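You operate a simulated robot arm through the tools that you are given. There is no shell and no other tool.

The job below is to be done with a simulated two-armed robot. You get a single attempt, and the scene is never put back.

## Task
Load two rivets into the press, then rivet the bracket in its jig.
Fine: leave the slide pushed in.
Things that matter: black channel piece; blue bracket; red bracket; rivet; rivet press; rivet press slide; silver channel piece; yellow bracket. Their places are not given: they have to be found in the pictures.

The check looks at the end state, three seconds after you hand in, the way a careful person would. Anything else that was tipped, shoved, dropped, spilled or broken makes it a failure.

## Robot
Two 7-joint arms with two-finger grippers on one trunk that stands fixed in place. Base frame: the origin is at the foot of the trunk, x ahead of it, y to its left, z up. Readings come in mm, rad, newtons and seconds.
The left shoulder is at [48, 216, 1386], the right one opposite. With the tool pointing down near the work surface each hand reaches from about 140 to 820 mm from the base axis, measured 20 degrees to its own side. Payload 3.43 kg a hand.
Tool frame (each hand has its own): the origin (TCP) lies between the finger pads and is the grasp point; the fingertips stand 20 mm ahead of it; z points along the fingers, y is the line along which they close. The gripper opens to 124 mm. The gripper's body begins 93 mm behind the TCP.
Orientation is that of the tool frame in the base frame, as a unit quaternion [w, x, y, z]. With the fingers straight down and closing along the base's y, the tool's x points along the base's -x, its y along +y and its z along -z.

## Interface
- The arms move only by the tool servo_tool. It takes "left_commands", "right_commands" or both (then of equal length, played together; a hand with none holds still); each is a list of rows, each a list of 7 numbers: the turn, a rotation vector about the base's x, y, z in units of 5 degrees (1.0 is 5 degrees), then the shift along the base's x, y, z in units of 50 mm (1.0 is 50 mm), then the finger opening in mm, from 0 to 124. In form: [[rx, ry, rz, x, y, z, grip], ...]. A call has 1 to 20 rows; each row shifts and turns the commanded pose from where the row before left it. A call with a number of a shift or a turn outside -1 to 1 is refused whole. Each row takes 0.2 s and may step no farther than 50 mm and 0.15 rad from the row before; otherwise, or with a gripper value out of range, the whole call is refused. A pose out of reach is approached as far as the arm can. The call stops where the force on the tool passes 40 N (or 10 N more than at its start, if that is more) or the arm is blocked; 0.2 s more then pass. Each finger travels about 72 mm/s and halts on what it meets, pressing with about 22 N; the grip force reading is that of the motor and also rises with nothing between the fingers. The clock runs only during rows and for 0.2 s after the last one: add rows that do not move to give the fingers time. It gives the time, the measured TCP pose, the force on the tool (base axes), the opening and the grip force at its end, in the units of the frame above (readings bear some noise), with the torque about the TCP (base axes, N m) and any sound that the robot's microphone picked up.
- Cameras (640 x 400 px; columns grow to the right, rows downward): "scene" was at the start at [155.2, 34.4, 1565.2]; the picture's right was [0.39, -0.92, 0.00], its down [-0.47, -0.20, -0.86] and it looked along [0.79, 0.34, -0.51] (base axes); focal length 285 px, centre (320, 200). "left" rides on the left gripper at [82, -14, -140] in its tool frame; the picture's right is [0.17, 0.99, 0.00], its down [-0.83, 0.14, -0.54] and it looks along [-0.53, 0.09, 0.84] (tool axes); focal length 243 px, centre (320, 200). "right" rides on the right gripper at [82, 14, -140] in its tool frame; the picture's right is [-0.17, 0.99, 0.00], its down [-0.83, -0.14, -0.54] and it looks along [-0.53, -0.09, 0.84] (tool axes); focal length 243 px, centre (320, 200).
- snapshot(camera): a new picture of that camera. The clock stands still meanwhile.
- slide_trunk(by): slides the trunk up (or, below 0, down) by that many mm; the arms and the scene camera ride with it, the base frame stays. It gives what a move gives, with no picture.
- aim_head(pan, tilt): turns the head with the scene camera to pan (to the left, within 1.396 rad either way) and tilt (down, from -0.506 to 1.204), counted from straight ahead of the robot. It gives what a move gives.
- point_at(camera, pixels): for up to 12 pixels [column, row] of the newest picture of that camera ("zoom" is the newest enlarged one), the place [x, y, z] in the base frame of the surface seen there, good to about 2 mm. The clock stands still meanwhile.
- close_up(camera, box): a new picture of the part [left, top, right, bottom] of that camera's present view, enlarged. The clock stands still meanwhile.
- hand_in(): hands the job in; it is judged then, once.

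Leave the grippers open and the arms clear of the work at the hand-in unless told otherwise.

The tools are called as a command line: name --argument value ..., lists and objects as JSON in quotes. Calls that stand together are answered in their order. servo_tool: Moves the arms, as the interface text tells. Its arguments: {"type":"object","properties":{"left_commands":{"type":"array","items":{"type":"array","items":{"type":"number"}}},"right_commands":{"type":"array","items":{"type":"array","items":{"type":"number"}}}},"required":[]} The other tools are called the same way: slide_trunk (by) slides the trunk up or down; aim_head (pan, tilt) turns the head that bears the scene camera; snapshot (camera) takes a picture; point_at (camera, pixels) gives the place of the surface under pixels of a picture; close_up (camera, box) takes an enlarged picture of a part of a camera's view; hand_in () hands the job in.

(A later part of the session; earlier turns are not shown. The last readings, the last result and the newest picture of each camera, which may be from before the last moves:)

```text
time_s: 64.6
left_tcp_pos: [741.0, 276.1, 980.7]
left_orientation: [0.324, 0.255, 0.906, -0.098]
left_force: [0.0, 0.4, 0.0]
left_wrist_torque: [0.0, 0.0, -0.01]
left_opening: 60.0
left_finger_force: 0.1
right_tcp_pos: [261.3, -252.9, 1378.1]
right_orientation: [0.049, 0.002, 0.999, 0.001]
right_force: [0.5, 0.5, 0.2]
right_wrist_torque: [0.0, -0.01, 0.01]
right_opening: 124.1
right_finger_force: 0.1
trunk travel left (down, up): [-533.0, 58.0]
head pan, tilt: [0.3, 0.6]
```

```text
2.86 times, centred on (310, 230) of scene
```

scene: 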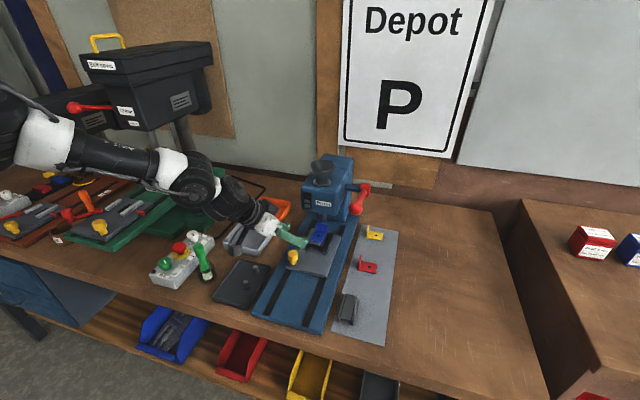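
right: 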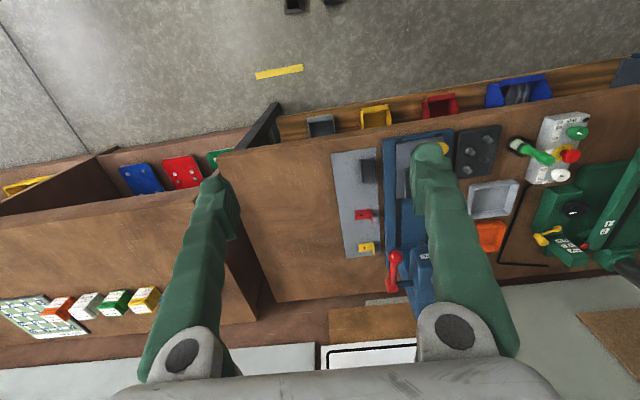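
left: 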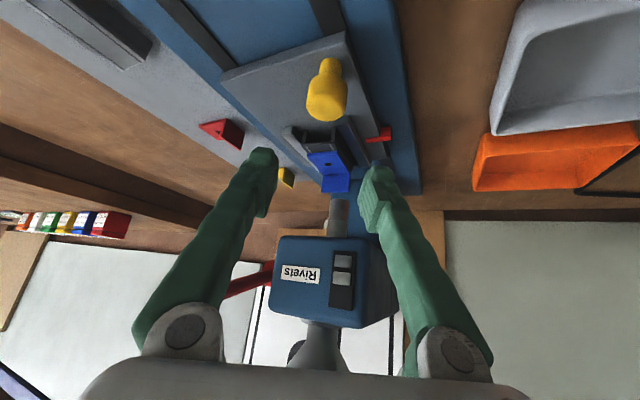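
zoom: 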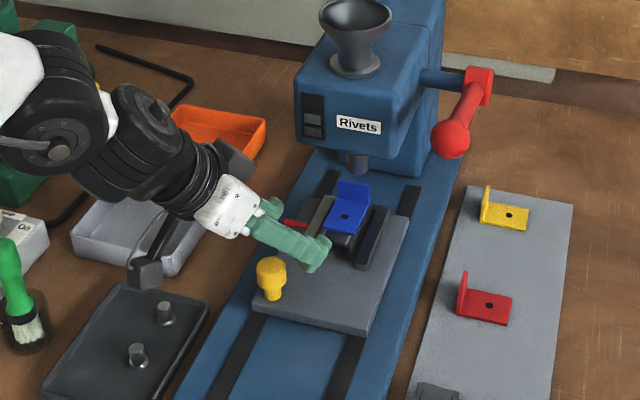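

Reachable at the final place with this orientation. I go back up, behind, and down around the knob at (692, 274).

servo_tool --left_commands '[[0, 0, 0, 0, 0, 0.6, 60], [0, 0, 0, 0, 0, 0.6, 60], [0, 0, 0, -0.5, -0.02, 0, 60], [0, 0, 0, -0.48, -0.02, 0, 60], [0, 0, 0, 0, 0, -0.5, 60], [0, 0, 0, 0, 0, -0.5, 60], [0, 0, 0, 0, 0, -0.48, 60], [0, 0, 0, 0, 0, 0, 60]]'

close_up --camera "left" --box '[200, 100, 440, 280]'

```text
time_s: 66.4
left_tcp_pos: [693.4, 274.4, 964.5]
left_orientation: [0.324, 0.256, 0.906, -0.098]
left_force: [0.5, -0.9, -0.9]
left_wrist_torque: [0.02, 0.0, 0.03]
left_opening: 59.9
left_finger_force: 0.1
right_tcp_pos: [262.4, -253.5, 1377.7]
right_orientation: [0.048, 0.002, 0.999, 0.002]
right_force: [0.0, 0.0, -0.5]
right_wrist_torque: [0.02, 0.0, 0.01]
right_opening: 124.3
right_finger_force: 0.1
trunk travel left (down, up): [-533.0, 58.0]
head pan, tilt: [0.3, 0.6]
```

```text
2.22 times, centred on (320, 190) of left
```

zoom: 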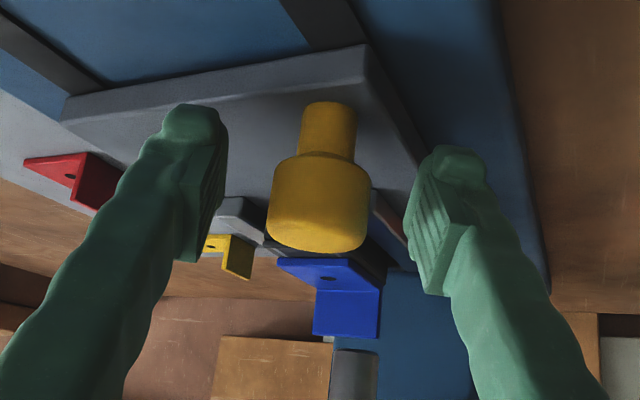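

The knob is centred. The earlier downward pull came from the fingertips wrapping under the knob's wide part, so I raise 8 mm and then close.

servo_tool --left_commands '[[0, 0, 0, 0, 0, 0.17, 60], [0, 0, 0, 0, 0, 0, 0], [0, 0, 0, 0, 0, 0, 0], [0, 0, 0, 0, 0, 0, 0], [0, 0, 0, 0, 0, 0, 0]]'

```text
time_s: 67.6
left_tcp_pos: [691.5, 274.0, 974.6]
left_orientation: [0.325, 0.256, 0.905, -0.098]
left_force: [-0.6, -0.8, -0.2]
left_wrist_torque: [0.07, 0.09, 0.15]
left_opening: 28.5
left_finger_force: 45.6
right_tcp_pos: [262.4, -253.5, 1377.3]
right_orientation: [0.048, 0.002, 0.999, 0.001]
right_force: [0.3, -0.7, -0.7]
right_wrist_torque: [0.0, 0.01, 0.0]
right_opening: 124.0
right_finger_force: 0.0
trunk travel left (down, up): [-533.0, 58.0]
head pan, tilt: [0.3, 0.6]
```

Clean grip now: 28.5 mm, no side forces. I push forward in 5–8 mm steps.

servo_tool --left_commands '[[0, 0, 0, 0.1, 0, 0, 0], [0, 0, 0, 0.15, 0, 0, 0], [0, 0, 0, 0.15, 0, 0, 0], [0, 0, 0, 0.15, 0, 0, 0], [0, 0, 0, 0.15, 0, 0, 0]]'

close_up --camera "scene" --box '[250, 150, 390, 280]'

```text
time_s: 68.8
left_tcp_pos: [728.5, 273.7, 975.3]
left_orientation: [0.324, 0.256, 0.905, -0.099]
left_force: [-0.8, -1.4, -2.3]
left_wrist_torque: [0.07, 0.03, 0.07]
left_opening: 28.6
left_finger_force: 45.4
right_tcp_pos: [261.9, -253.6, 1377.6]
right_orientation: [0.048, 0.003, 0.999, 0.001]
right_force: [-0.2, 1.0, 0.4]
right_wrist_torque: [0.0, 0.02, 0.01]
right_opening: 124.0
right_finger_force: 0.1
trunk travel left (down, up): [-533.0, 58.0]
head pan, tilt: [0.3, 0.6]
```

```text
3.08 times, centred on (320, 215) of scene
```

zoom: 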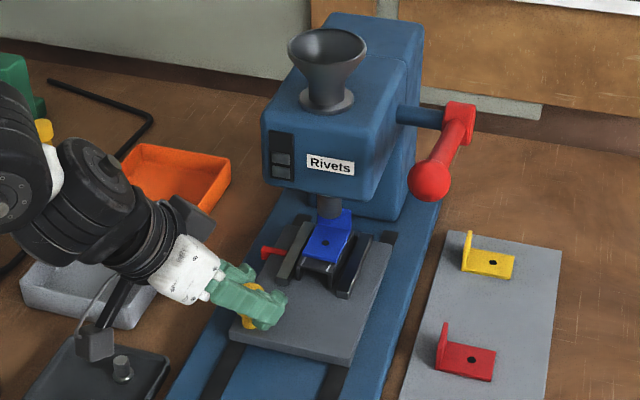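

Moving smoothly, the flange is passing under the nose. I continue in 4 mm steps until the slide stops.

servo_tool --left_commands '[[0, 0, 0, 0.08, 0, 0, 0], [0, 0, 0, 0.08, 0, 0, 0], [0, 0, 0, 0.08, 0, 0, 0], [0, 0, 0, 0.08, 0, 0, 0]]'

close_up --camera "scene" --box '[270, 180, 370, 270]'

```text
time_s: 69.8
left_tcp_pos: [741.2, 274.3, 974.2]
left_orientation: [0.322, 0.256, 0.906, -0.099]
left_force: [-13.8, -0.6, -3.8]
left_wrist_torque: [-0.37, -0.81, 0.24]
left_opening: 28.4
left_finger_force: 44.9
right_tcp_pos: [260.7, -252.8, 1377.9]
right_orientation: [0.049, 0.003, 0.999, 0.0]
right_force: [-0.1, 0.4, 0.0]
right_wrist_torque: [0.01, 0.0, -0.02]
right_opening: 124.0
right_finger_force: 0.0
trunk travel left (down, up): [-533.0, 58.0]
head pan, tilt: [0.3, 0.6]
```

```text
4.44 times, centred on (320, 225) of scene
```

zoom: 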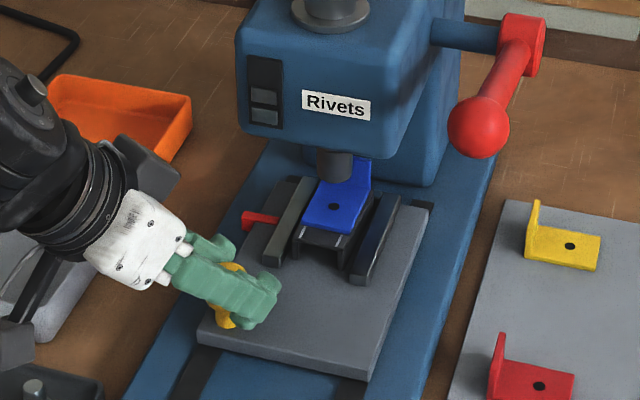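

Now −13.8 N opposes me: likely the end stop. I press slightly more (3 mm) to be sure it is home.

servo_tool --left_commands '[[0, 0, 0, 0.04, 0, 0, 0], [0, 0, 0, 0.03, 0, 0, 0]]'

```text
time_s: 70.4
left_tcp_pos: [741.5, 273.7, 975.8]
left_orientation: [0.322, 0.257, 0.906, -0.099]
left_force: [-32.0, 1.9, -1.7]
left_wrist_torque: [0.0, 0.55, 0.05]
left_opening: 28.7
left_finger_force: 45.0
right_tcp_pos: [259.1, -252.3, 1378.4]
right_orientation: [0.05, 0.003, 0.999, 0.001]
right_force: [0.5, -0.4, -0.1]
right_wrist_torque: [-0.01, 0.01, 0.02]
right_opening: 124.1
right_finger_force: 0.0
trunk travel left (down, up): [-533.0, 58.0]
head pan, tilt: [0.3, 0.6]
```

Hard stop at x=741.5: the slide is home. I relax the push by 6 mm, open the fingers, and rise.

servo_tool --left_commands '[[0, 0, 0, -0.12, 0, 0, 0], [0, 0, 0, 0, 0, 0, 0], [0, 0, 0, 0, 0, 0, 60], [0, 0, 0, 0, 0, 0, 60], [0, 0, 0, 0, 0, 0, 60], [0, 0, 0, 0, 0, 0.5, 60], [0, 0, 0, 0, 0, 0.6, 60], [0, 0, 0, 0, 0, 0.6, 60]]'

snapshot --camera "left"

close_up --camera "scene" --box '[270, 170, 380, 270]'

```text
time_s: 72.2
left_tcp_pos: [741.7, 275.1, 1060.9]
left_orientation: [0.325, 0.255, 0.905, -0.098]
left_force: [-0.4, 0.7, -1.3]
left_wrist_torque: [0.01, -0.05, -0.02]
left_opening: 60.0
left_finger_force: 0.0
right_tcp_pos: [260.1, -254.3, 1379.1]
right_orientation: [0.048, 0.003, 0.999, 0.001]
right_force: [0.0, -0.8, -0.3]
right_wrist_torque: [0.01, -0.02, -0.01]
right_opening: 124.1
right_finger_force: 0.1
trunk travel left (down, up): [-533.0, 58.0]
head pan, tilt: [0.3, 0.6]
```

```text
taken
```

left: 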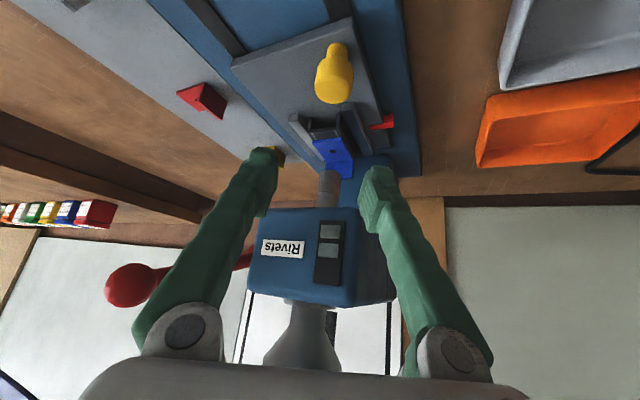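

```text
4.00 times, centred on (325, 220) of scene
```

zoom: 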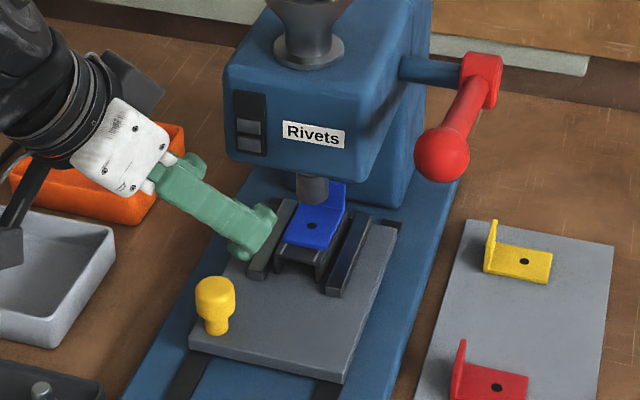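

The slide is in; I check the hole's place against the nose: hole at zoom (311,226), nose at (313,190).

point_at --camera "zoom" --pixels '[[311, 226], [303, 229], [319, 224], [311, 234], [311, 200], [300, 190], [327, 190], [313, 180], [340, 190], [215, 285]]'

close_up --camera "left" --box '[270, 90, 410, 220]'

```text
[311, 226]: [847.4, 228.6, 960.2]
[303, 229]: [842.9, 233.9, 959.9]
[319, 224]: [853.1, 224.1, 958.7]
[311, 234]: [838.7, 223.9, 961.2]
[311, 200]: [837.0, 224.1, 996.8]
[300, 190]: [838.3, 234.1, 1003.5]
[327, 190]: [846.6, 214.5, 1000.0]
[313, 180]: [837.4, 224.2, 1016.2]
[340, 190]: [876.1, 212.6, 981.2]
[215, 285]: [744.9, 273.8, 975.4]
```

```text
3.08 times, centred on (340, 155) of left
```

zoom: 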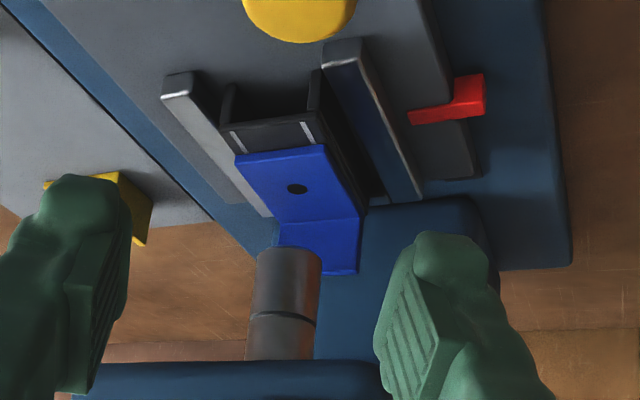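

The hole (847, 228.6) is right under the nose (≈849, 227): aligned. Now the lever: I retreat the left hand to the left and up, and bring the right hand forward with a 40° tilt and +25° turn toward the ball at (735, 108, 1137).

servo_tool --left_commands '[[0, 0, 0, -0.5, 0.4, 0.6, 60], [0, 0, 0, -0.7, 0.5, 0.4, 60], [0, 0, 0, -0.7, 0.5, 0.4, 60], [0, 0, 0, -0.7, 0.5, 0.4, 60], [0, 0, 0, -0.7, 0.5, 0.4, 60], [0, 0, 0, -0.7, 0.5, 0.3, 60], [0, 0, 0, 0, 0, 0, 60], [0, 0, 0, 0, 0, 0, 60]]' --right_commands '[[0, -1, 0, 0.6, 0.3, -0.1, 80], [0, -1, 0, 0.6, 0.3, -0.1, 80], [0, -1, 0, 0.6, 0.3, -0.1, 80], [0, -1, 0, 0.6, 0.3, -0.1, 80], [0, -1, 0, 0.6, 0.3, -0.1, 80], [0, -1, 0, 0.6, 0.3, -0.1, 80], [0, -1, 0, 0.6, 0.3, -0.1, 80], [0, 0, 0, 0, 0, 0, 80]]'

snapshot --camera "scene"

```text
time_s: 74.0
left_tcp_pos: [539.2, 417.2, 1185.1]
left_orientation: [0.324, 0.256, 0.905, -0.099]
left_force: [-0.7, -0.4, -0.7]
left_wrist_torque: [-0.02, 0.01, 0.03]
left_opening: 60.1
left_finger_force: 0.0
right_tcp_pos: [472.2, -149.9, 1342.9]
right_orientation: [0.347, 0.003, 0.938, 0.001]
right_force: [0.1, -0.9, 0.5]
right_wrist_torque: [0.03, 0.0, 0.0]
right_opening: 80.2
right_finger_force: 0.0
trunk travel left (down, up): [-533.0, 58.0]
head pan, tilt: [0.3, 0.6]
```

```text
taken
```

scene: 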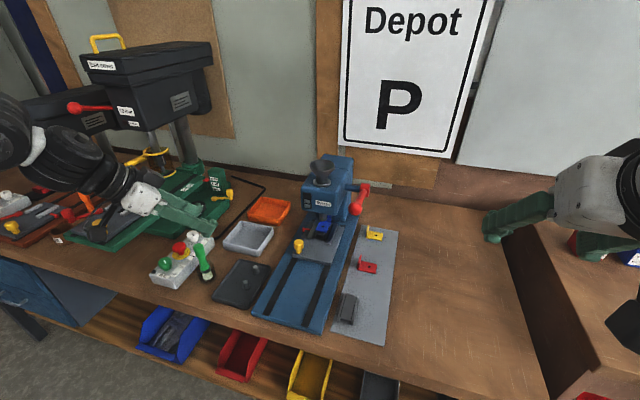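

Right hand at (472, −150, 1343), tilted 40°. I turn it +20° and move to a pre-grasp about 70 mm short of the ball, (692, 92, 1190).

servo_tool --right_commands '[[0, 0, 1, 0.55, 0.6, -0.3, 70], [0, 0, 1, 0.55, 0.6, -0.3, 70], [0, 0, 1, 0.55, 0.6, -0.35, 70], [0, 0, 1, 0.55, 0.6, -0.4, 70], [0, 0, 0, 0.55, 0.6, -0.4, 70], [0, 0, 0, 0.55, 0.6, -0.4, 70], [0, 0, 0, 0.55, 0.6, -0.45, 70], [0, 0, 0, 0.55, 0.6, -0.45, 70], [0, 0, 0, 0, 0, 0, 70]]'

snapshot --camera "right"

snapshot --camera "scene"

```text
time_s: 75.5
left_tcp_pos: [541.9, 418.4, 1184.6]
left_orientation: [0.325, 0.255, 0.905, -0.098]
left_force: [0.3, 0.2, -0.1]
left_wrist_torque: [-0.02, -0.01, -0.02]
left_opening: 59.9
left_finger_force: 0.2
right_tcp_pos: [654.2, 12.2, 1246.3]
right_orientation: [0.365, -0.084, 0.921, 0.111]
right_force: [-0.5, -0.2, -0.9]
right_wrist_torque: [-0.03, 0.04, 0.02]
right_opening: 69.9
right_finger_force: 0.0
right hand out of reach, approached as far as the arm can: row 3, 4
trunk travel left (down, up): [-533.0, 58.0]
head pan, tilt: [0.3, 0.6]
stopped in row 7 (right hand): the arm was blocked; the commanded pose is now the measured one
```

```text
taken
```

right: 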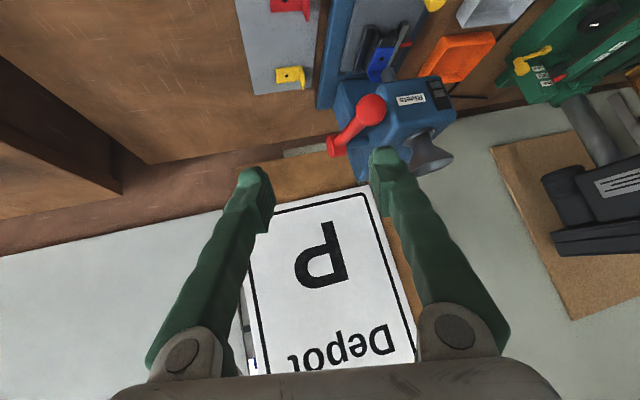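

```text
taken
```

scene: 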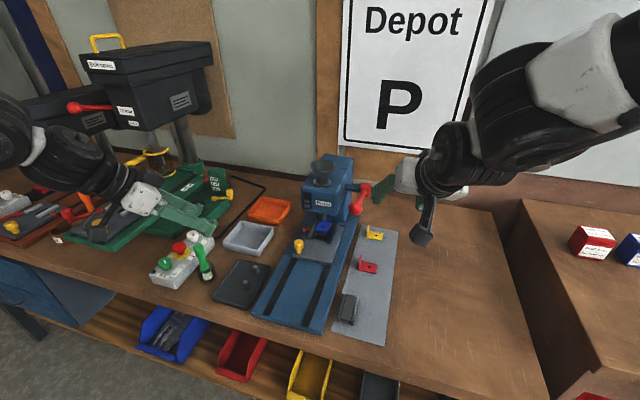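

The right arm was blocked by its own joint range so far inward. The left arm suits the lever better. I retreat the right hand back to its side.

servo_tool --right_commands '[[0, 0, 0, -0.55, -0.55, 0.25, 80], [0, 0, 0, -0.55, -0.55, 0.25, 80], [0, 0, -1, -0.55, -0.55, 0.25, 80], [0, 0, -1, -0.55, -0.55, 0.25, 80], [0, 0, -1, -0.55, -0.55, 0.25, 80], [0, 0, -1, -0.55, -0.55, 0.2, 80], [0, 0, 0, -0.55, -0.55, 0.2, 80], [0, 0, 0, -0.55, -0.55, 0.2, 80], [0, 0, 0, -0.3, -0.55, 0, 80]]'

snapshot --camera "scene"

```text
time_s: 77.5
left_tcp_pos: [541.9, 417.0, 1183.9]
left_orientation: [0.323, 0.256, 0.906, -0.098]
left_force: [0.4, -0.9, -0.3]
left_wrist_torque: [0.01, -0.02, 0.02]
left_opening: 60.1
left_finger_force: 0.1
right_tcp_pos: [463.4, -225.4, 1369.1]
right_orientation: [0.378, 0.077, 0.921, 0.045]
right_force: [-0.7, -1.0, -0.1]
right_wrist_torque: [0.0, 0.02, 0.01]
right_opening: 80.0
right_finger_force: 0.0
right hand out of reach, approached as far as the arm can: row 7, 8, 9
trunk travel left (down, up): [-533.0, 58.0]
head pan, tilt: [0.3, 0.6]
```

```text
taken
```

scene: 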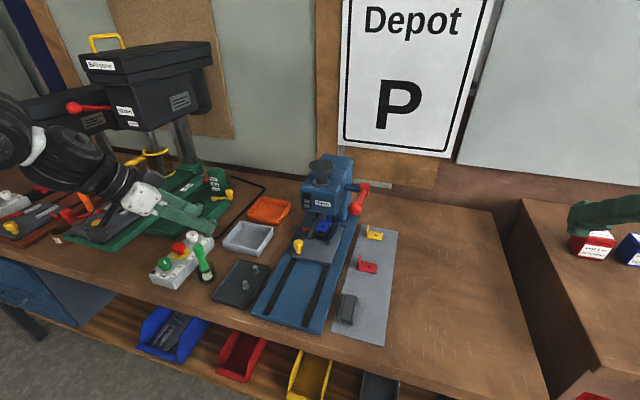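

The right arm is clear. Now the left hand: I turn it to azimuth −15°, tilt 60°, and move to a pre-grasp in front of the ball at about (672, 125, 1175), fingers 60 mm open.

servo_tool --left_commands '[[0, 0, 1, 0.2, -0.5, 0.3, 60], [0, 0, 1, 0.37, -0.8, 0, 60], [0, 0, 1, 0.37, -0.8, 0, 60], [-0.259, -0.966, 0, 0.37, -0.8, 0, 60], [-0.259, -0.966, 0, 0.37, -0.8, 0, 60], [-0.259, -0.966, 0, 0.37, -0.8, -0.1, 60], [-0.259, -0.966, 0, 0.37, -0.8, -0.2, 60], [0, 0, 0, 0.18, -0.54, -0.2, 60], [0, 0, 0, 0, 0, 0, 60]]'

snapshot --camera "left"

snapshot --camera "scene"

```text
time_s: 79.5
left_tcp_pos: [669.7, 126.0, 1175.4]
left_orientation: [0.492, 0.128, 0.858, -0.073]
left_force: [0.4, 0.3, 0.4]
left_wrist_torque: [-0.03, 0.0, 0.03]
left_opening: 59.9
left_finger_force: 0.1
right_tcp_pos: [462.0, -223.1, 1369.3]
right_orientation: [0.378, 0.077, 0.921, 0.046]
right_force: [-0.1, -0.1, 1.2]
right_wrist_torque: [-0.01, -0.01, 0.02]
right_opening: 79.7
right_finger_force: 0.1
trunk travel left (down, up): [-533.0, 58.0]
head pan, tilt: [0.3, 0.6]
```

```text
taken
```

left: 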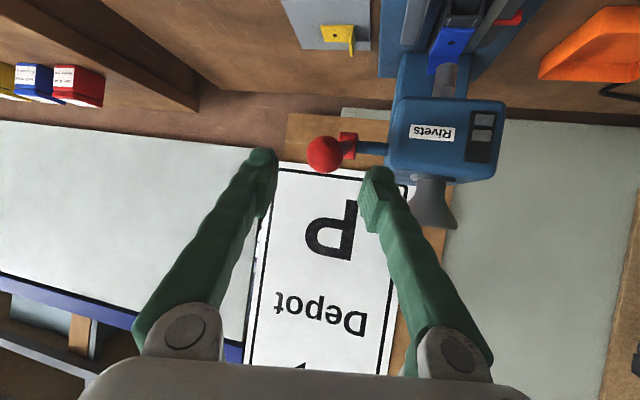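

```text
taken
```

scene: 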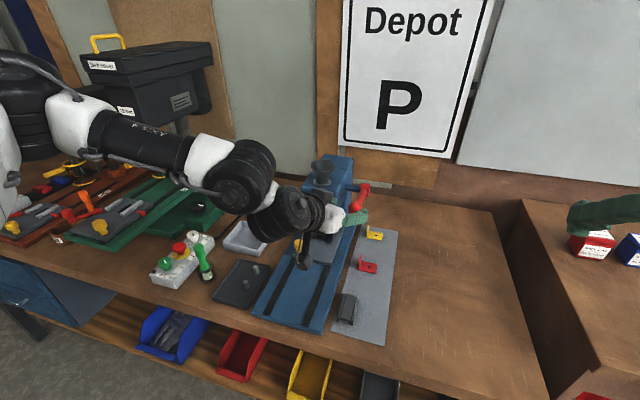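

Pre-grasp reached; the ball is at (323,154), between the fingers. I measure it.

point_at --camera "left" --pixels '[[323, 154], [308, 154], [338, 154], [323, 138], [323, 170], [350, 145], [345, 155], [375, 148], [310, 145]]'

close_up --camera "left" --box '[240, 100, 420, 220]'

```text
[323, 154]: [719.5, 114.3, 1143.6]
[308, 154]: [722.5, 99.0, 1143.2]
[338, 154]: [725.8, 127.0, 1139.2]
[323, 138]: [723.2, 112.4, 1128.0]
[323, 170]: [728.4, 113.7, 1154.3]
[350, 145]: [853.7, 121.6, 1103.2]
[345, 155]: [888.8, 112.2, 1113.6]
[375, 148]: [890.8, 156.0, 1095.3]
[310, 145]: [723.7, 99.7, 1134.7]
```

```text
3.33 times, centred on (330, 160) of left
```

zoom: 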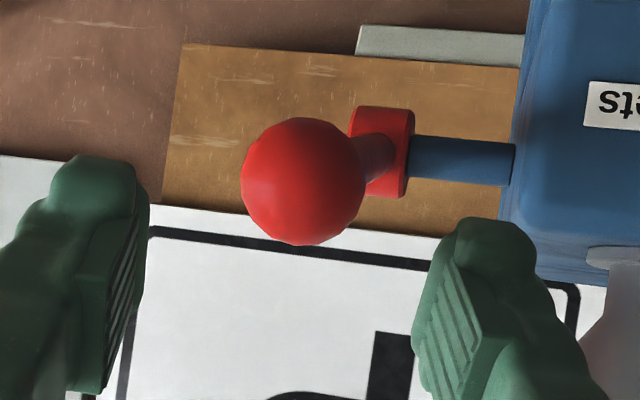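

Ball centre ≈ (735.5, 111, 1141), radius ≈16.5. I advance along the finger direction so the ball sits between the pads (TCP ≈ (730.5, 112.6, 1144)).

servo_tool --left_commands '[[0, 0, 0, 0.405, -0.09, -0.21, 60], [0, 0, 0, 0.405, -0.09, -0.21, 60], [0, 0, 0, 0.405, -0.09, -0.21, 60], [0, 0, 0, 0, 0, 0, 60]]'

close_up --camera "left" --box '[240, 100, 420, 260]'

close_up --camera "scene" --box '[270, 150, 410, 270]'

```text
time_s: 80.5
left_tcp_pos: [727.4, 124.0, 1146.3]
left_orientation: [0.491, 0.128, 0.858, -0.074]
left_force: [-0.7, 0.3, -0.3]
left_wrist_torque: [-0.01, 0.01, 0.01]
left_opening: 59.9
left_finger_force: 0.1
left hand out of reach, approached as far as the arm can: row 3
right_tcp_pos: [462.4, -224.0, 1368.9]
right_orientation: [0.378, 0.077, 0.922, 0.045]
right_force: [0.4, -0.6, -0.2]
right_wrist_torque: [0.02, -0.01, 0.0]
right_opening: 80.0
right_finger_force: 0.0
trunk travel left (down, up): [-533.0, 58.0]
head pan, tilt: [0.3, 0.6]
```

```text
2.50 times, centred on (330, 180) of left
```

zoom: 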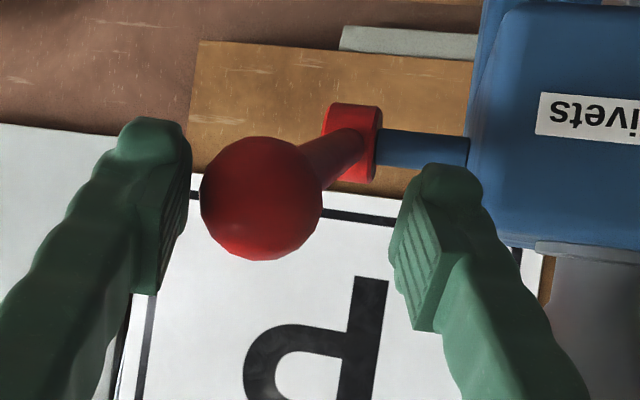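

```text
3.33 times, centred on (340, 210) of scene
```

zoom: 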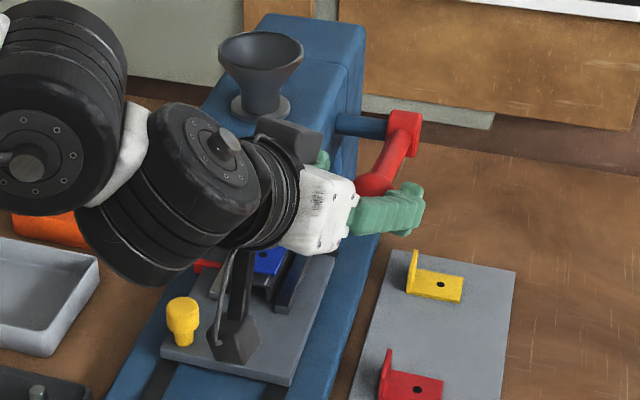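

The hand stopped 11 mm short in y (joint range). I back off 50 mm, turn another −15° (azimuth −30°, which helped before), and re-approach.

servo_tool --left_commands '[[0, 0, 0, -0.42, 0.11, 0.25, 60], [0, 0, 0, -0.42, 0.11, 0.25, 60], [0, 0, -1, 0, 0.02, 0, 60], [0, 0, -1, 0, 0, 0, 60], [0, 0, -1, 0, 0, 0, 60], [0, 0, 0, 0, 0, 0, 60]]'

close_up --camera "left" --box '[220, 80, 420, 260]'

```text
time_s: 81.9
left_tcp_pos: [685.8, 137.3, 1170.2]
left_orientation: [0.477, 0.239, 0.834, -0.137]
left_force: [0.1, 0.6, 0.2]
left_wrist_torque: [0.0, -0.02, 0.0]
left_opening: 60.0
left_finger_force: 0.2
right_tcp_pos: [463.9, -224.0, 1369.3]
right_orientation: [0.378, 0.076, 0.922, 0.046]
right_force: [-0.5, -0.1, 0.0]
right_wrist_torque: [0.01, 0.02, 0.0]
right_opening: 79.8
right_finger_force: 0.1
trunk travel left (down, up): [-533.0, 58.0]
head pan, tilt: [0.3, 0.6]
```

```text
2.22 times, centred on (320, 170) of left
```

zoom: 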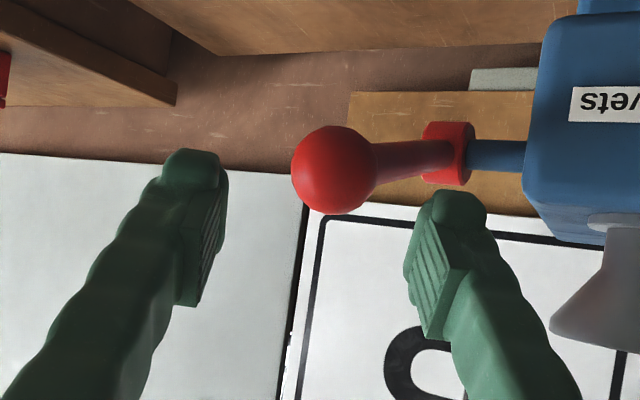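

Good view: ball at zoom (337,170) between the fingers. I advance (+45, −24, −26).

servo_tool --left_commands '[[0, 0, 0, 0.45, -0.237, -0.26, 60], [0, 0, 0, 0.45, -0.237, -0.26, 60], [0, 0, 0, 0, 0, 0, 60]]'

close_up --camera "left" --box '[220, 80, 420, 260]'

```text
time_s: 82.7
left_tcp_pos: [729.9, 112.8, 1145.3]
left_orientation: [0.477, 0.239, 0.835, -0.137]
left_force: [-0.1, 0.6, 0.2]
left_wrist_torque: [-0.03, -0.03, 0.01]
left_opening: 59.7
left_finger_force: 0.0
right_tcp_pos: [461.9, -222.7, 1369.1]
right_orientation: [0.378, 0.077, 0.921, 0.044]
right_force: [1.1, -0.5, -0.1]
right_wrist_torque: [-0.01, -0.01, 0.01]
right_opening: 79.8
right_finger_force: 0.1
trunk travel left (down, up): [-533.0, 58.0]
head pan, tilt: [0.3, 0.6]
```

```text
2.22 times, centred on (320, 170) of left
```

zoom: 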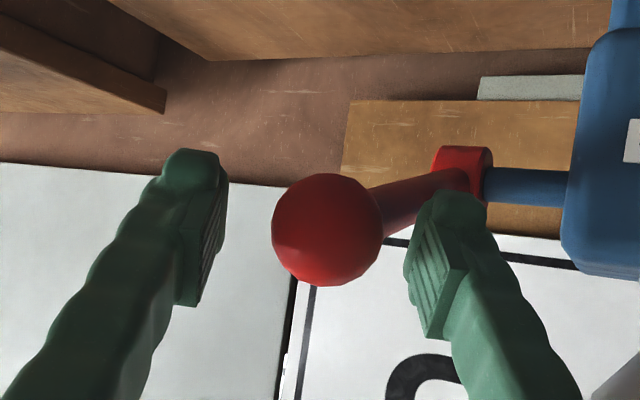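

The ball is well placed between the pads. I close the fingers on it.

servo_tool --left_commands '[[0, 0, 0, 0, 0, 0, 0], [0, 0, 0, 0, 0, 0, 0], [0, 0, 0, 0, 0, 0, 0], [0, 0, 0, 0, 0, 0, 0]]'

close_up --camera "left" --box '[220, 80, 420, 260]'

```text
time_s: 83.7
left_tcp_pos: [732.2, 114.0, 1142.6]
left_orientation: [0.478, 0.238, 0.834, -0.137]
left_force: [6.9, 5.1, 1.2]
left_wrist_torque: [0.09, -0.09, 0.12]
left_opening: 33.4
left_finger_force: 44.9
right_tcp_pos: [464.5, -222.3, 1369.1]
right_orientation: [0.379, 0.077, 0.921, 0.044]
right_force: [0.3, 1.1, -0.6]
right_wrist_torque: [-0.01, 0.0, -0.03]
right_opening: 79.8
right_finger_force: 0.0
trunk travel left (down, up): [-533.0, 58.0]
head pan, tilt: [0.3, 0.6]
```

```text
2.22 times, centred on (320, 170) of left
```

zoom: 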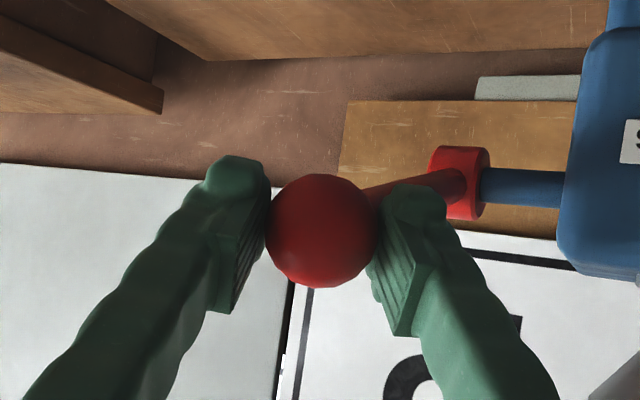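

The ball is gripped (33.4 mm). I pull it down along its arc, first about 20 mm.

servo_tool --left_commands '[[0, 0, 0, -0.03, 0, -0.1, 0], [0, 0, 0, -0.03, 0, -0.15, 0], [0, 0, 0, -0.03, 0, -0.15, 0]]'

```text
time_s: 84.5
left_tcp_pos: [728.0, 114.0, 1126.3]
left_orientation: [0.48, 0.237, 0.834, -0.137]
left_force: [18.3, 5.2, 7.9]
left_wrist_torque: [-0.43, -1.46, 0.26]
left_opening: 33.3
left_finger_force: 44.6
right_tcp_pos: [464.5, -223.8, 1369.2]
right_orientation: [0.378, 0.077, 0.922, 0.045]
right_force: [-0.5, 0.2, -0.5]
right_wrist_torque: [0.01, -0.01, 0.0]
right_opening: 79.8
right_finger_force: 0.0
trunk travel left (down, up): [-533.0, 58.0]
head pan, tilt: [0.3, 0.6]
```

The lever moves; +18 N in x says my path bends too far toward me. I correct +3 mm in x and continue down 30 mm.

servo_tool --left_commands '[[0, 0, 0, 0.06, 0, -0.1, 0], [0, 0, 0, 0.02, 0, -0.15, 0], [0, 0, 0, 0, 0, -0.15, 0], [0, 0, 0, 0, 0, -0.2, 0]]'

```text
time_s: 85.5
left_tcp_pos: [725.8, 115.5, 1095.1]
left_orientation: [0.479, 0.238, 0.834, -0.138]
left_force: [-10.1, 14.6, 13.5]
left_wrist_torque: [-0.16, -1.73, 0.72]
left_opening: 34.3
left_finger_force: 45.4
right_tcp_pos: [459.5, -221.6, 1370.6]
right_orientation: [0.38, 0.076, 0.921, 0.044]
right_force: [-0.4, -0.2, 0.6]
right_wrist_torque: [0.0, 0.04, 0.01]
right_opening: 80.0
right_finger_force: 0.0
trunk travel left (down, up): [-533.0, 58.0]
head pan, tilt: [0.3, 0.6]
```

The lever follows: z=1095 now at the arc's nearest point. I correct slightly (x −2, y +2) and go on down 40 mm.

servo_tool --left_commands '[[0, 0, 0, -0.03, 0.04, -0.15, 0], [0, 0, 0, 0.01, 0.02, -0.2, 0], [0, 0, 0, 0.02, 0, -0.2, 0], [0, 0, 0, 0.03, 0, -0.2, 0]]'

close_up --camera "scene" --box '[250, 150, 410, 290]'

```text
time_s: 86.6
left_tcp_pos: [724.7, 117.8, 1073.5]
left_orientation: [0.482, 0.241, 0.83, -0.147]
left_force: [14.0, -19.4, 0.1]
left_wrist_torque: [0.53, 0.96, 0.01]
left_opening: 34.5
left_finger_force: 45.1
left hand out of reach, approached as far as the arm can: row 2, 3, 4
right_tcp_pos: [465.3, -223.2, 1367.8]
right_orientation: [0.377, 0.076, 0.922, 0.046]
right_force: [-0.7, 0.5, 0.2]
right_wrist_torque: [-0.04, -0.03, -0.05]
right_opening: 79.9
right_finger_force: 0.1
trunk travel left (down, up): [-533.0, 58.0]
head pan, tilt: [0.3, 0.6]
stopped in row 4 (left hand): the force on the tool passed its limit at 42 N (the readings are from after the stop); the commanded pose is now the measured one
```

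```text
2.86 times, centred on (330, 220) of scene
```

zoom: 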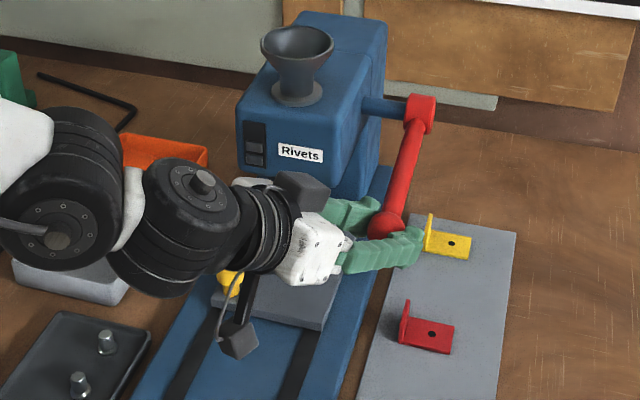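

The arm hit its wrist range again (the tilt is too flat for this lower height). I open the fingers, back off 50 mm along the finger axis, and see where the lever stays.

servo_tool --left_commands '[[0, 0, 0, 0, 0, 0, 60], [0, 0, 0, 0, 0, 0, 60], [0, 0, 0, 0, 0, 0, 60], [0, 0, 0, -0.375, 0.217, 0.25, 60], [0, 0, 0, -0.375, 0.217, 0.25, 60], [0, 0, 0, -0.1, 0.1, 0.1, 60]]'

snapshot --camera "left"

close_up --camera "scene" --box '[250, 150, 410, 290]'

```text
time_s: 88.0
left_tcp_pos: [680.7, 146.1, 1102.4]
left_orientation: [0.481, 0.239, 0.831, -0.143]
left_force: [0.1, 0.6, -0.3]
left_wrist_torque: [0.01, -0.02, 0.03]
left_opening: 59.9
left_finger_force: 0.0
right_tcp_pos: [462.6, -222.1, 1369.3]
right_orientation: [0.378, 0.076, 0.922, 0.046]
right_force: [0.6, 1.0, 0.0]
right_wrist_torque: [0.0, -0.02, -0.01]
right_opening: 80.2
right_finger_force: 0.1
trunk travel left (down, up): [-533.0, 58.0]
head pan, tilt: [0.3, 0.6]
```

```text
taken
```

left: 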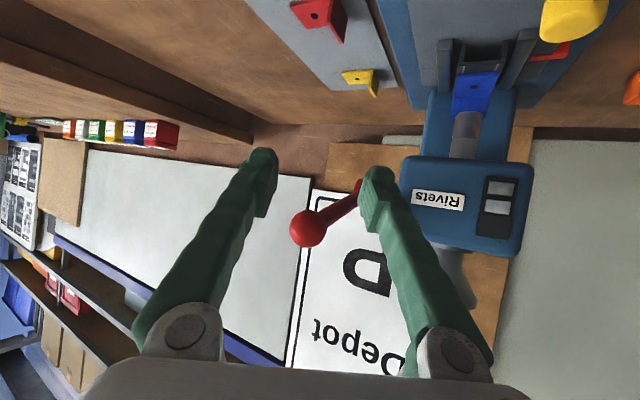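

```text
2.86 times, centred on (330, 220) of scene
```

zoom: 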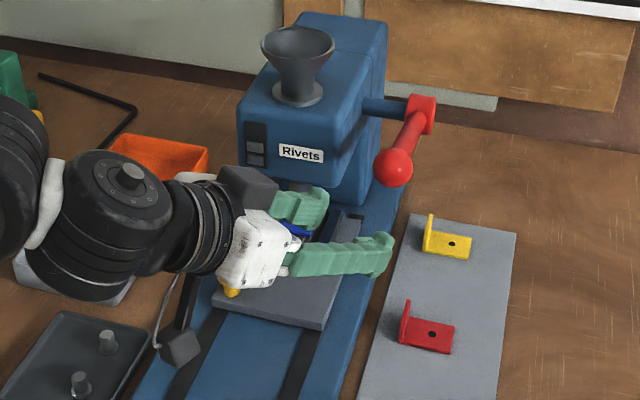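

The spring returned the lever to the top; the window still shows two bars, so no stroke was done. I need a full stroke in one go. I test in free air (below the ball) whether a 40° tilt works at the lower positions.

servo_tool --left_commands '[[0.5, 0.866, 0, 0, 0, -0.2, 60], [0.5, 0.866, 0, 0, 0, -0.2, 60], [0.5, 0.866, 0, 0, 0, -0.2, 60], [0.5, 0.866, 0, 0, 0, -0.2, 60], [0, 0, 0, 0, 0, -0.3, 60], [0, 0, 0, 0.3, -0.2, 0, 60], [0, 0, 0, 0.35, -0.23, 0, 60], [0, 0, 0, 0.35, -0.23, 0, 60], [0, 0, 0, 0, 0, 0, 60]]'

snapshot --camera "scene"

```text
time_s: 90.0
left_tcp_pos: [707.4, 146.2, 1063.6]
left_orientation: [0.327, 0.255, 0.904, -0.105]
left_force: [-0.9, -0.1, 0.5]
left_wrist_torque: [0.01, 0.02, 0.0]
left_opening: 60.1
left_finger_force: 0.0
left hand out of reach, approached as far as the arm can: row 6, 7, 8
right_tcp_pos: [461.9, -224.8, 1370.6]
right_orientation: [0.378, 0.077, 0.922, 0.045]
right_force: [-0.5, -0.3, -0.8]
right_wrist_torque: [0.04, -0.02, 0.01]
right_opening: 80.1
right_finger_force: 0.0
trunk travel left (down, up): [-533.0, 58.0]
head pan, tilt: [0.3, 0.6]
```

```text
taken
```

scene: 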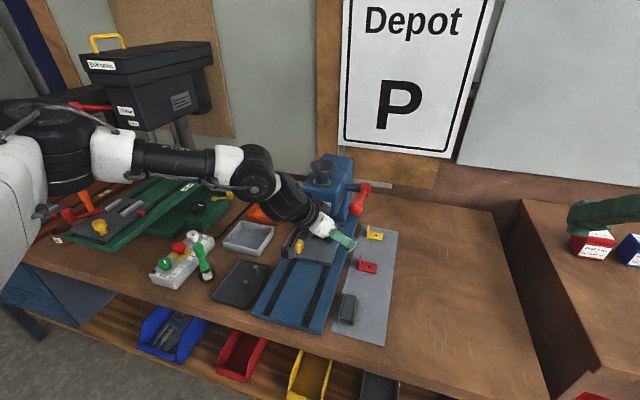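

Still limited inward. I turn the hand a further −20° about vertical (azimuth −50°) and try again for (735, 113, 1050) in free air.

servo_tool --left_commands '[[0, 0, -1, -0.1, 0, 0, 60], [0, 0, -1, 0, 0, 0, 60], [0, 0, -1, 0, 0, 0, 60], [0, 0, -1, 0, 0, 0, 60], [0, 0, 0, 0.3, -0.3, -0.1, 60], [0, 0, 0, 0.3, -0.3, -0.1, 60], [0, 0, 0, 0, 0, 0, 60]]'

snapshot --camera "scene"

```text
time_s: 91.6
left_tcp_pos: [711.0, 139.5, 1061.4]
left_orientation: [0.305, 0.408, 0.846, -0.159]
left_force: [-0.4, -0.1, -0.8]
left_wrist_torque: [0.01, -0.01, 0.02]
left_opening: 60.3
left_finger_force: 0.0
left hand out of reach, approached as far as the arm can: row 5, 6
right_tcp_pos: [463.5, -223.8, 1370.1]
right_orientation: [0.378, 0.077, 0.922, 0.046]
right_force: [-0.3, -0.5, -0.4]
right_wrist_torque: [-0.01, 0.02, 0.05]
right_opening: 80.1
right_finger_force: 0.0
trunk travel left (down, up): [-533.0, 58.0]
head pan, tilt: [0.3, 0.6]
```

```text
taken
```

scene: 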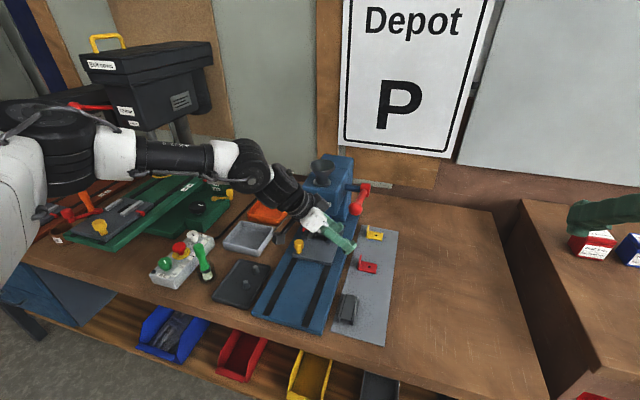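

Same limit, independent of yaw: at this shoulder height the arm can't go lower there. Lowering the trunk (shoulders) by ~120 mm shifts the workable zone down. First I lift the left hand up and back to a safe height with 60° tilt, and check what lies under the right hand.

servo_tool --left_commands '[[0, 0, 0, -0.4, 0.4, 0.6, 60], [0, 0, 0, -0.4, 0.4, 0.6, 60], [0, 0, 1, -0.2, 0.2, 0.5, 60], [0, 0, 1, -0.2, 0.2, 0.5, 60], [0, 0, 1, 0, 0, 0.5, 60], [0, 0, 1, 0, 0, 0.5, 60], [-0.5, -0.866, 0, 0, 0, 0.3, 60], [-0.5, -0.866, 0, 0, 0, 0.3, 60], [-0.5, -0.866, 0, 0, 0, 0.3, 60], [-0.5, -0.866, 0, 0, 0, 0.3, 60]]'

snapshot --camera "right"

snapshot --camera "scene"

point_at --camera "scene" --pixels '[[520, 200], [555, 360], [590, 360], [620, 300], [150, 70], [120, 90], [60, 100]]'

```text
time_s: 93.8
left_tcp_pos: [648.6, 200.3, 1283.1]
left_orientation: [0.482, 0.238, 0.831, -0.143]
left_force: [-0.3, 0.2, 0.6]
left_wrist_torque: [-0.04, -0.03, -0.03]
left_opening: 60.0
left_finger_force: 0.0
right_tcp_pos: [462.6, -222.6, 1368.8]
right_orientation: [0.379, 0.077, 0.921, 0.045]
right_force: [0.0, -0.4, 0.1]
right_wrist_torque: [0.02, -0.02, -0.04]
right_opening: 80.3
right_finger_force: 0.1
trunk travel left (down, up): [-533.0, 58.0]
head pan, tilt: [0.3, 0.6]
```

```text
taken
```

right: 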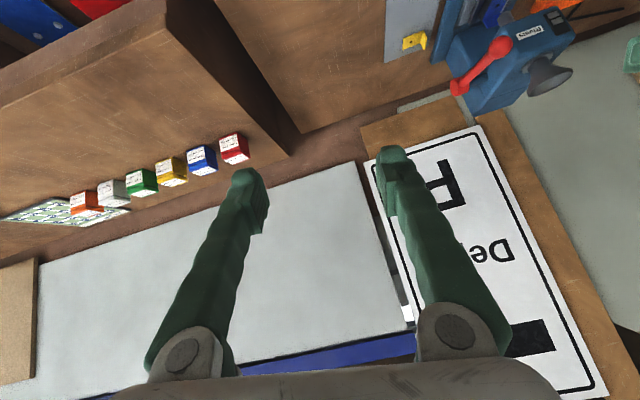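

```text
taken
```

scene: 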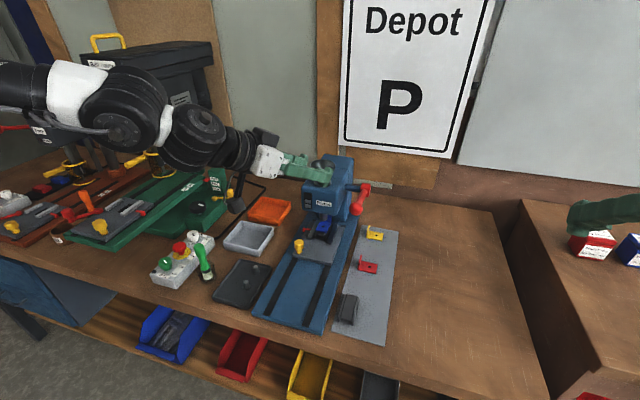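

```text
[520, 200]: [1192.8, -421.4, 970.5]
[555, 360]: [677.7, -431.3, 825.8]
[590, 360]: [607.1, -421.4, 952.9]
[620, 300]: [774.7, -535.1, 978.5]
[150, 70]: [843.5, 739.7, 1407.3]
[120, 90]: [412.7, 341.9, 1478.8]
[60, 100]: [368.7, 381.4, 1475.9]
```

All clear beneath both hands. I lower the trunk by 120 mm.

slide_trunk --by -120

snapshot --camera "scene"

snapshot --camera "left"

```text
time_s: 95.3
left_tcp_pos: [649.1, 199.3, 1163.6]
left_orientation: [0.481, 0.239, 0.831, -0.143]
left_force: [0.0, -0.8, -0.6]
left_wrist_torque: [0.02, -0.03, 0.03]
left_opening: 60.0
left_finger_force: 0.1
right_tcp_pos: [485.6, -223.9, 1159.6]
right_orientation: [0.284, 0.083, 0.955, 0.037]
right_force: [-0.3, -0.2, 0.2]
right_wrist_torque: [0.02, -0.01, 0.02]
right_opening: 79.8
right_finger_force: 0.1
trunk travel left (down, up): [-413.0, 178.0]
head pan, tilt: [0.3, 0.6]
```

```text
taken
```

scene: 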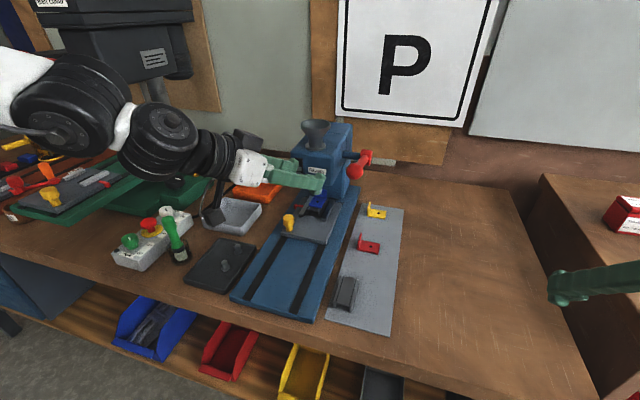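

```text
taken
```

left: 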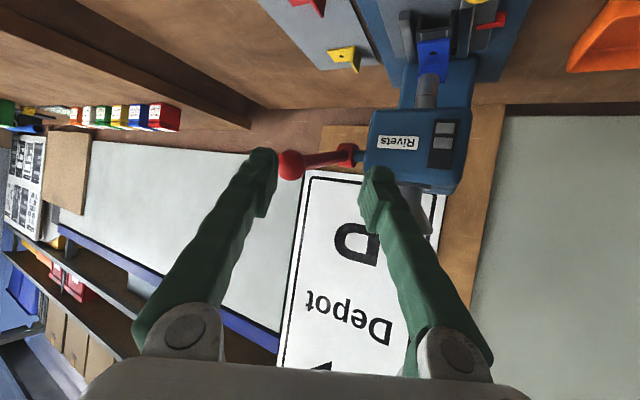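

The left hand is at (649, 199, 1164). I test in free air again: in front of the lever, then down to z≈1000 and forward to (740, 115, 1000).

servo_tool --left_commands '[[0, 0, 0, 0.41, -0.64, 0, 60], [0, 0, 0, 0.41, -0.64, 0, 60], [0, 0, 0, 0, 0, -0.8, 60], [0, 0, 0, 0, 0, -0.8, 60], [0, 0, 0, 0, 0, -0.8, 60], [0, 0, 0, 0, 0, -0.8, 60], [0, 0, 0, 0.5, -0.2, 0, 60], [0, 0, 0, 0.5, -0.2, 0, 60], [0, 0, 0, 0, 0, 0, 60]]'

snapshot --camera "scene"

```text
time_s: 97.3
left_tcp_pos: [740.8, 117.0, 1001.8]
left_orientation: [0.481, 0.239, 0.831, -0.143]
left_force: [0.6, 0.2, -0.9]
left_wrist_torque: [-0.01, 0.0, 0.01]
left_opening: 59.9
left_finger_force: 0.0
right_tcp_pos: [487.5, -224.2, 1160.3]
right_orientation: [0.284, 0.081, 0.955, 0.038]
right_force: [0.0, 0.1, 0.2]
right_wrist_torque: [-0.03, 0.0, 0.01]
right_opening: 79.9
right_finger_force: 0.0
trunk travel left (down, up): [-413.0, 178.0]
head pan, tilt: [0.3, 0.6]
```

```text
taken
```

scene: 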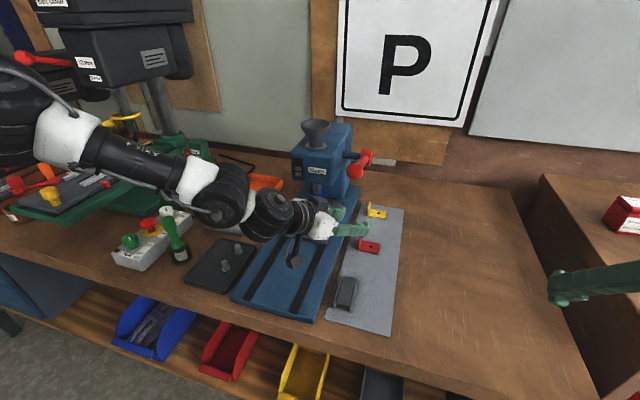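

Reachable now. I test the deepest likely point too: (780, 115, 965).

servo_tool --left_commands '[[0, 0, 0, 0.4, 0, -0.37, 60], [0, 0, 0, 0.4, 0, -0.37, 60], [0, 0, 0, 0, 0, 0, 60]]'

```text
time_s: 98.1
left_tcp_pos: [780.3, 116.6, 965.2]
left_orientation: [0.48, 0.24, 0.831, -0.143]
left_force: [-0.9, 0.5, 0.7]
left_wrist_torque: [0.04, -0.03, 0.02]
left_opening: 59.8
left_finger_force: 0.0
right_tcp_pos: [486.0, -224.0, 1159.2]
right_orientation: [0.284, 0.083, 0.955, 0.037]
right_force: [0.0, -0.1, -0.2]
right_wrist_torque: [0.0, -0.01, 0.0]
right_opening: 80.1
right_finger_force: 0.0
trunk travel left (down, up): [-413.0, 178.0]
head pan, tilt: [0.3, 0.6]
```

Also reachable. I go back, up, and to the pre-grasp at about (690, 139, 1171), then look at the ball.

servo_tool --left_commands '[[0, 0, 0, -0.95, 0.22, 0, 60], [0, 0, 0, -0.95, 0.22, 0, 60], [0, 0, 0, 0, 0, 0.82, 60], [0, 0, 0, 0, 0, 0.82, 60], [0, 0, 0, 0, 0, 0.82, 60], [0, 0, 0, 0, 0, 0.82, 60], [0, 0, 0, 0, 0, 0.82, 60], [0, 0, 0, 0.1, 0, 0, 60], [0, 0, 0, 0, 0, 0, 60]]'

close_up --camera "left" --box '[220, 80, 420, 260]'

```text
time_s: 100.1
left_tcp_pos: [690.5, 138.3, 1171.0]
left_orientation: [0.481, 0.239, 0.832, -0.142]
left_force: [-0.1, -0.5, -0.2]
left_wrist_torque: [0.01, -0.01, -0.01]
left_opening: 60.0
left_finger_force: 0.1
right_tcp_pos: [487.1, -223.4, 1159.4]
right_orientation: [0.285, 0.083, 0.954, 0.037]
right_force: [-0.1, 0.4, -0.5]
right_wrist_torque: [0.02, -0.05, -0.02]
right_opening: 79.9
right_finger_force: 0.0
trunk travel left (down, up): [-413.0, 178.0]
head pan, tilt: [0.3, 0.6]
```

```text
2.22 times, centred on (320, 170) of left
```

zoom: 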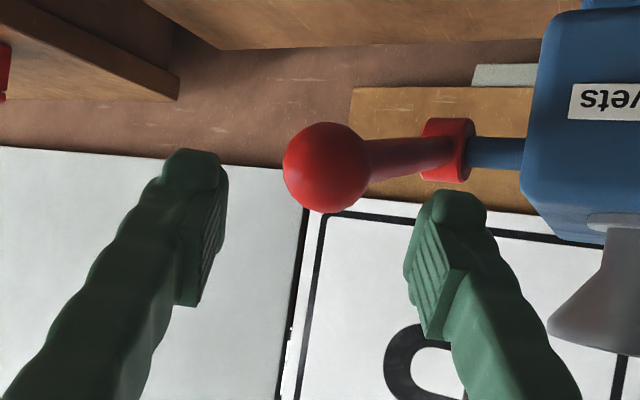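

I advance to the ball (+42, −24, −28) and close on it.

servo_tool --left_commands '[[0, 0, 0, 0.42, -0.24, -0.28, 60], [0, 0, 0, 0.42, -0.24, -0.28, 60], [0, 0, 0, 0, 0, 0, 60], [0, 0, 0, 0, 0, 0, 0], [0, 0, 0, 0, 0, 0, 0], [0, 0, 0, 0, 0, 0, 0], [0, 0, 0, 0, 0, 0, 0]]'

close_up --camera "left" --box '[220, 80, 420, 260]'

```text
time_s: 101.7
left_tcp_pos: [732.5, 113.9, 1141.9]
left_orientation: [0.481, 0.239, 0.831, -0.143]
left_force: [0.0, 0.9, 0.3]
left_wrist_torque: [0.09, -0.04, 0.27]
left_opening: 33.0
left_finger_force: 44.7
right_tcp_pos: [486.5, -224.0, 1160.4]
right_orientation: [0.284, 0.082, 0.955, 0.037]
right_force: [0.6, 0.2, 0.1]
right_wrist_torque: [0.02, 0.0, -0.04]
right_opening: 80.1
right_finger_force: 0.1
trunk travel left (down, up): [-413.0, 178.0]
head pan, tilt: [0.3, 0.6]
```

```text
2.22 times, centred on (320, 170) of left
```

zoom: 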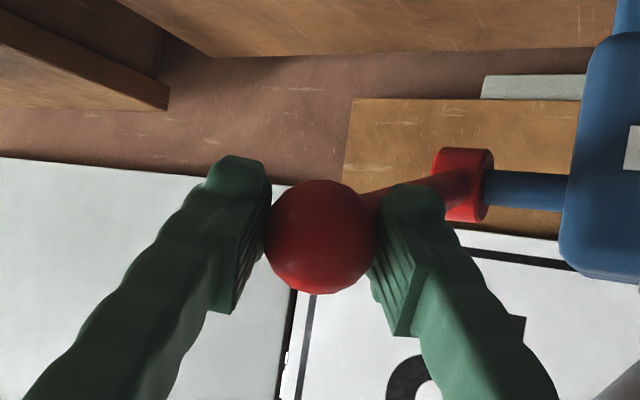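

Clean grip. I pull down along the arc of radius ≈170 mm about the hub, first to z≈1092.

servo_tool --left_commands '[[0, 0, 0, -0.06, 0, -0.2, 0], [0, 0, 0, -0.04, 0, -0.2, 0], [0, 0, 0, -0.028, 0.01, -0.2, 0], [0, 0, 0, -0.018, 0.01, -0.2, 0], [0, 0, 0, -0.004, 0.01, -0.2, 0]]'

```text
time_s: 102.9
left_tcp_pos: [724.5, 115.5, 1092.5]
left_orientation: [0.481, 0.239, 0.831, -0.144]
left_force: [6.2, 5.7, 12.1]
left_wrist_torque: [-0.37, -1.5, 0.59]
left_opening: 34.0
left_finger_force: 44.6
right_tcp_pos: [485.3, -223.2, 1159.2]
right_orientation: [0.283, 0.082, 0.955, 0.037]
right_force: [-0.9, 0.2, -0.1]
right_wrist_torque: [-0.01, 0.01, -0.02]
right_opening: 80.1
right_finger_force: 0.1
trunk travel left (down, up): [-413.0, 178.0]
head pan, tilt: [0.3, 0.6]
```

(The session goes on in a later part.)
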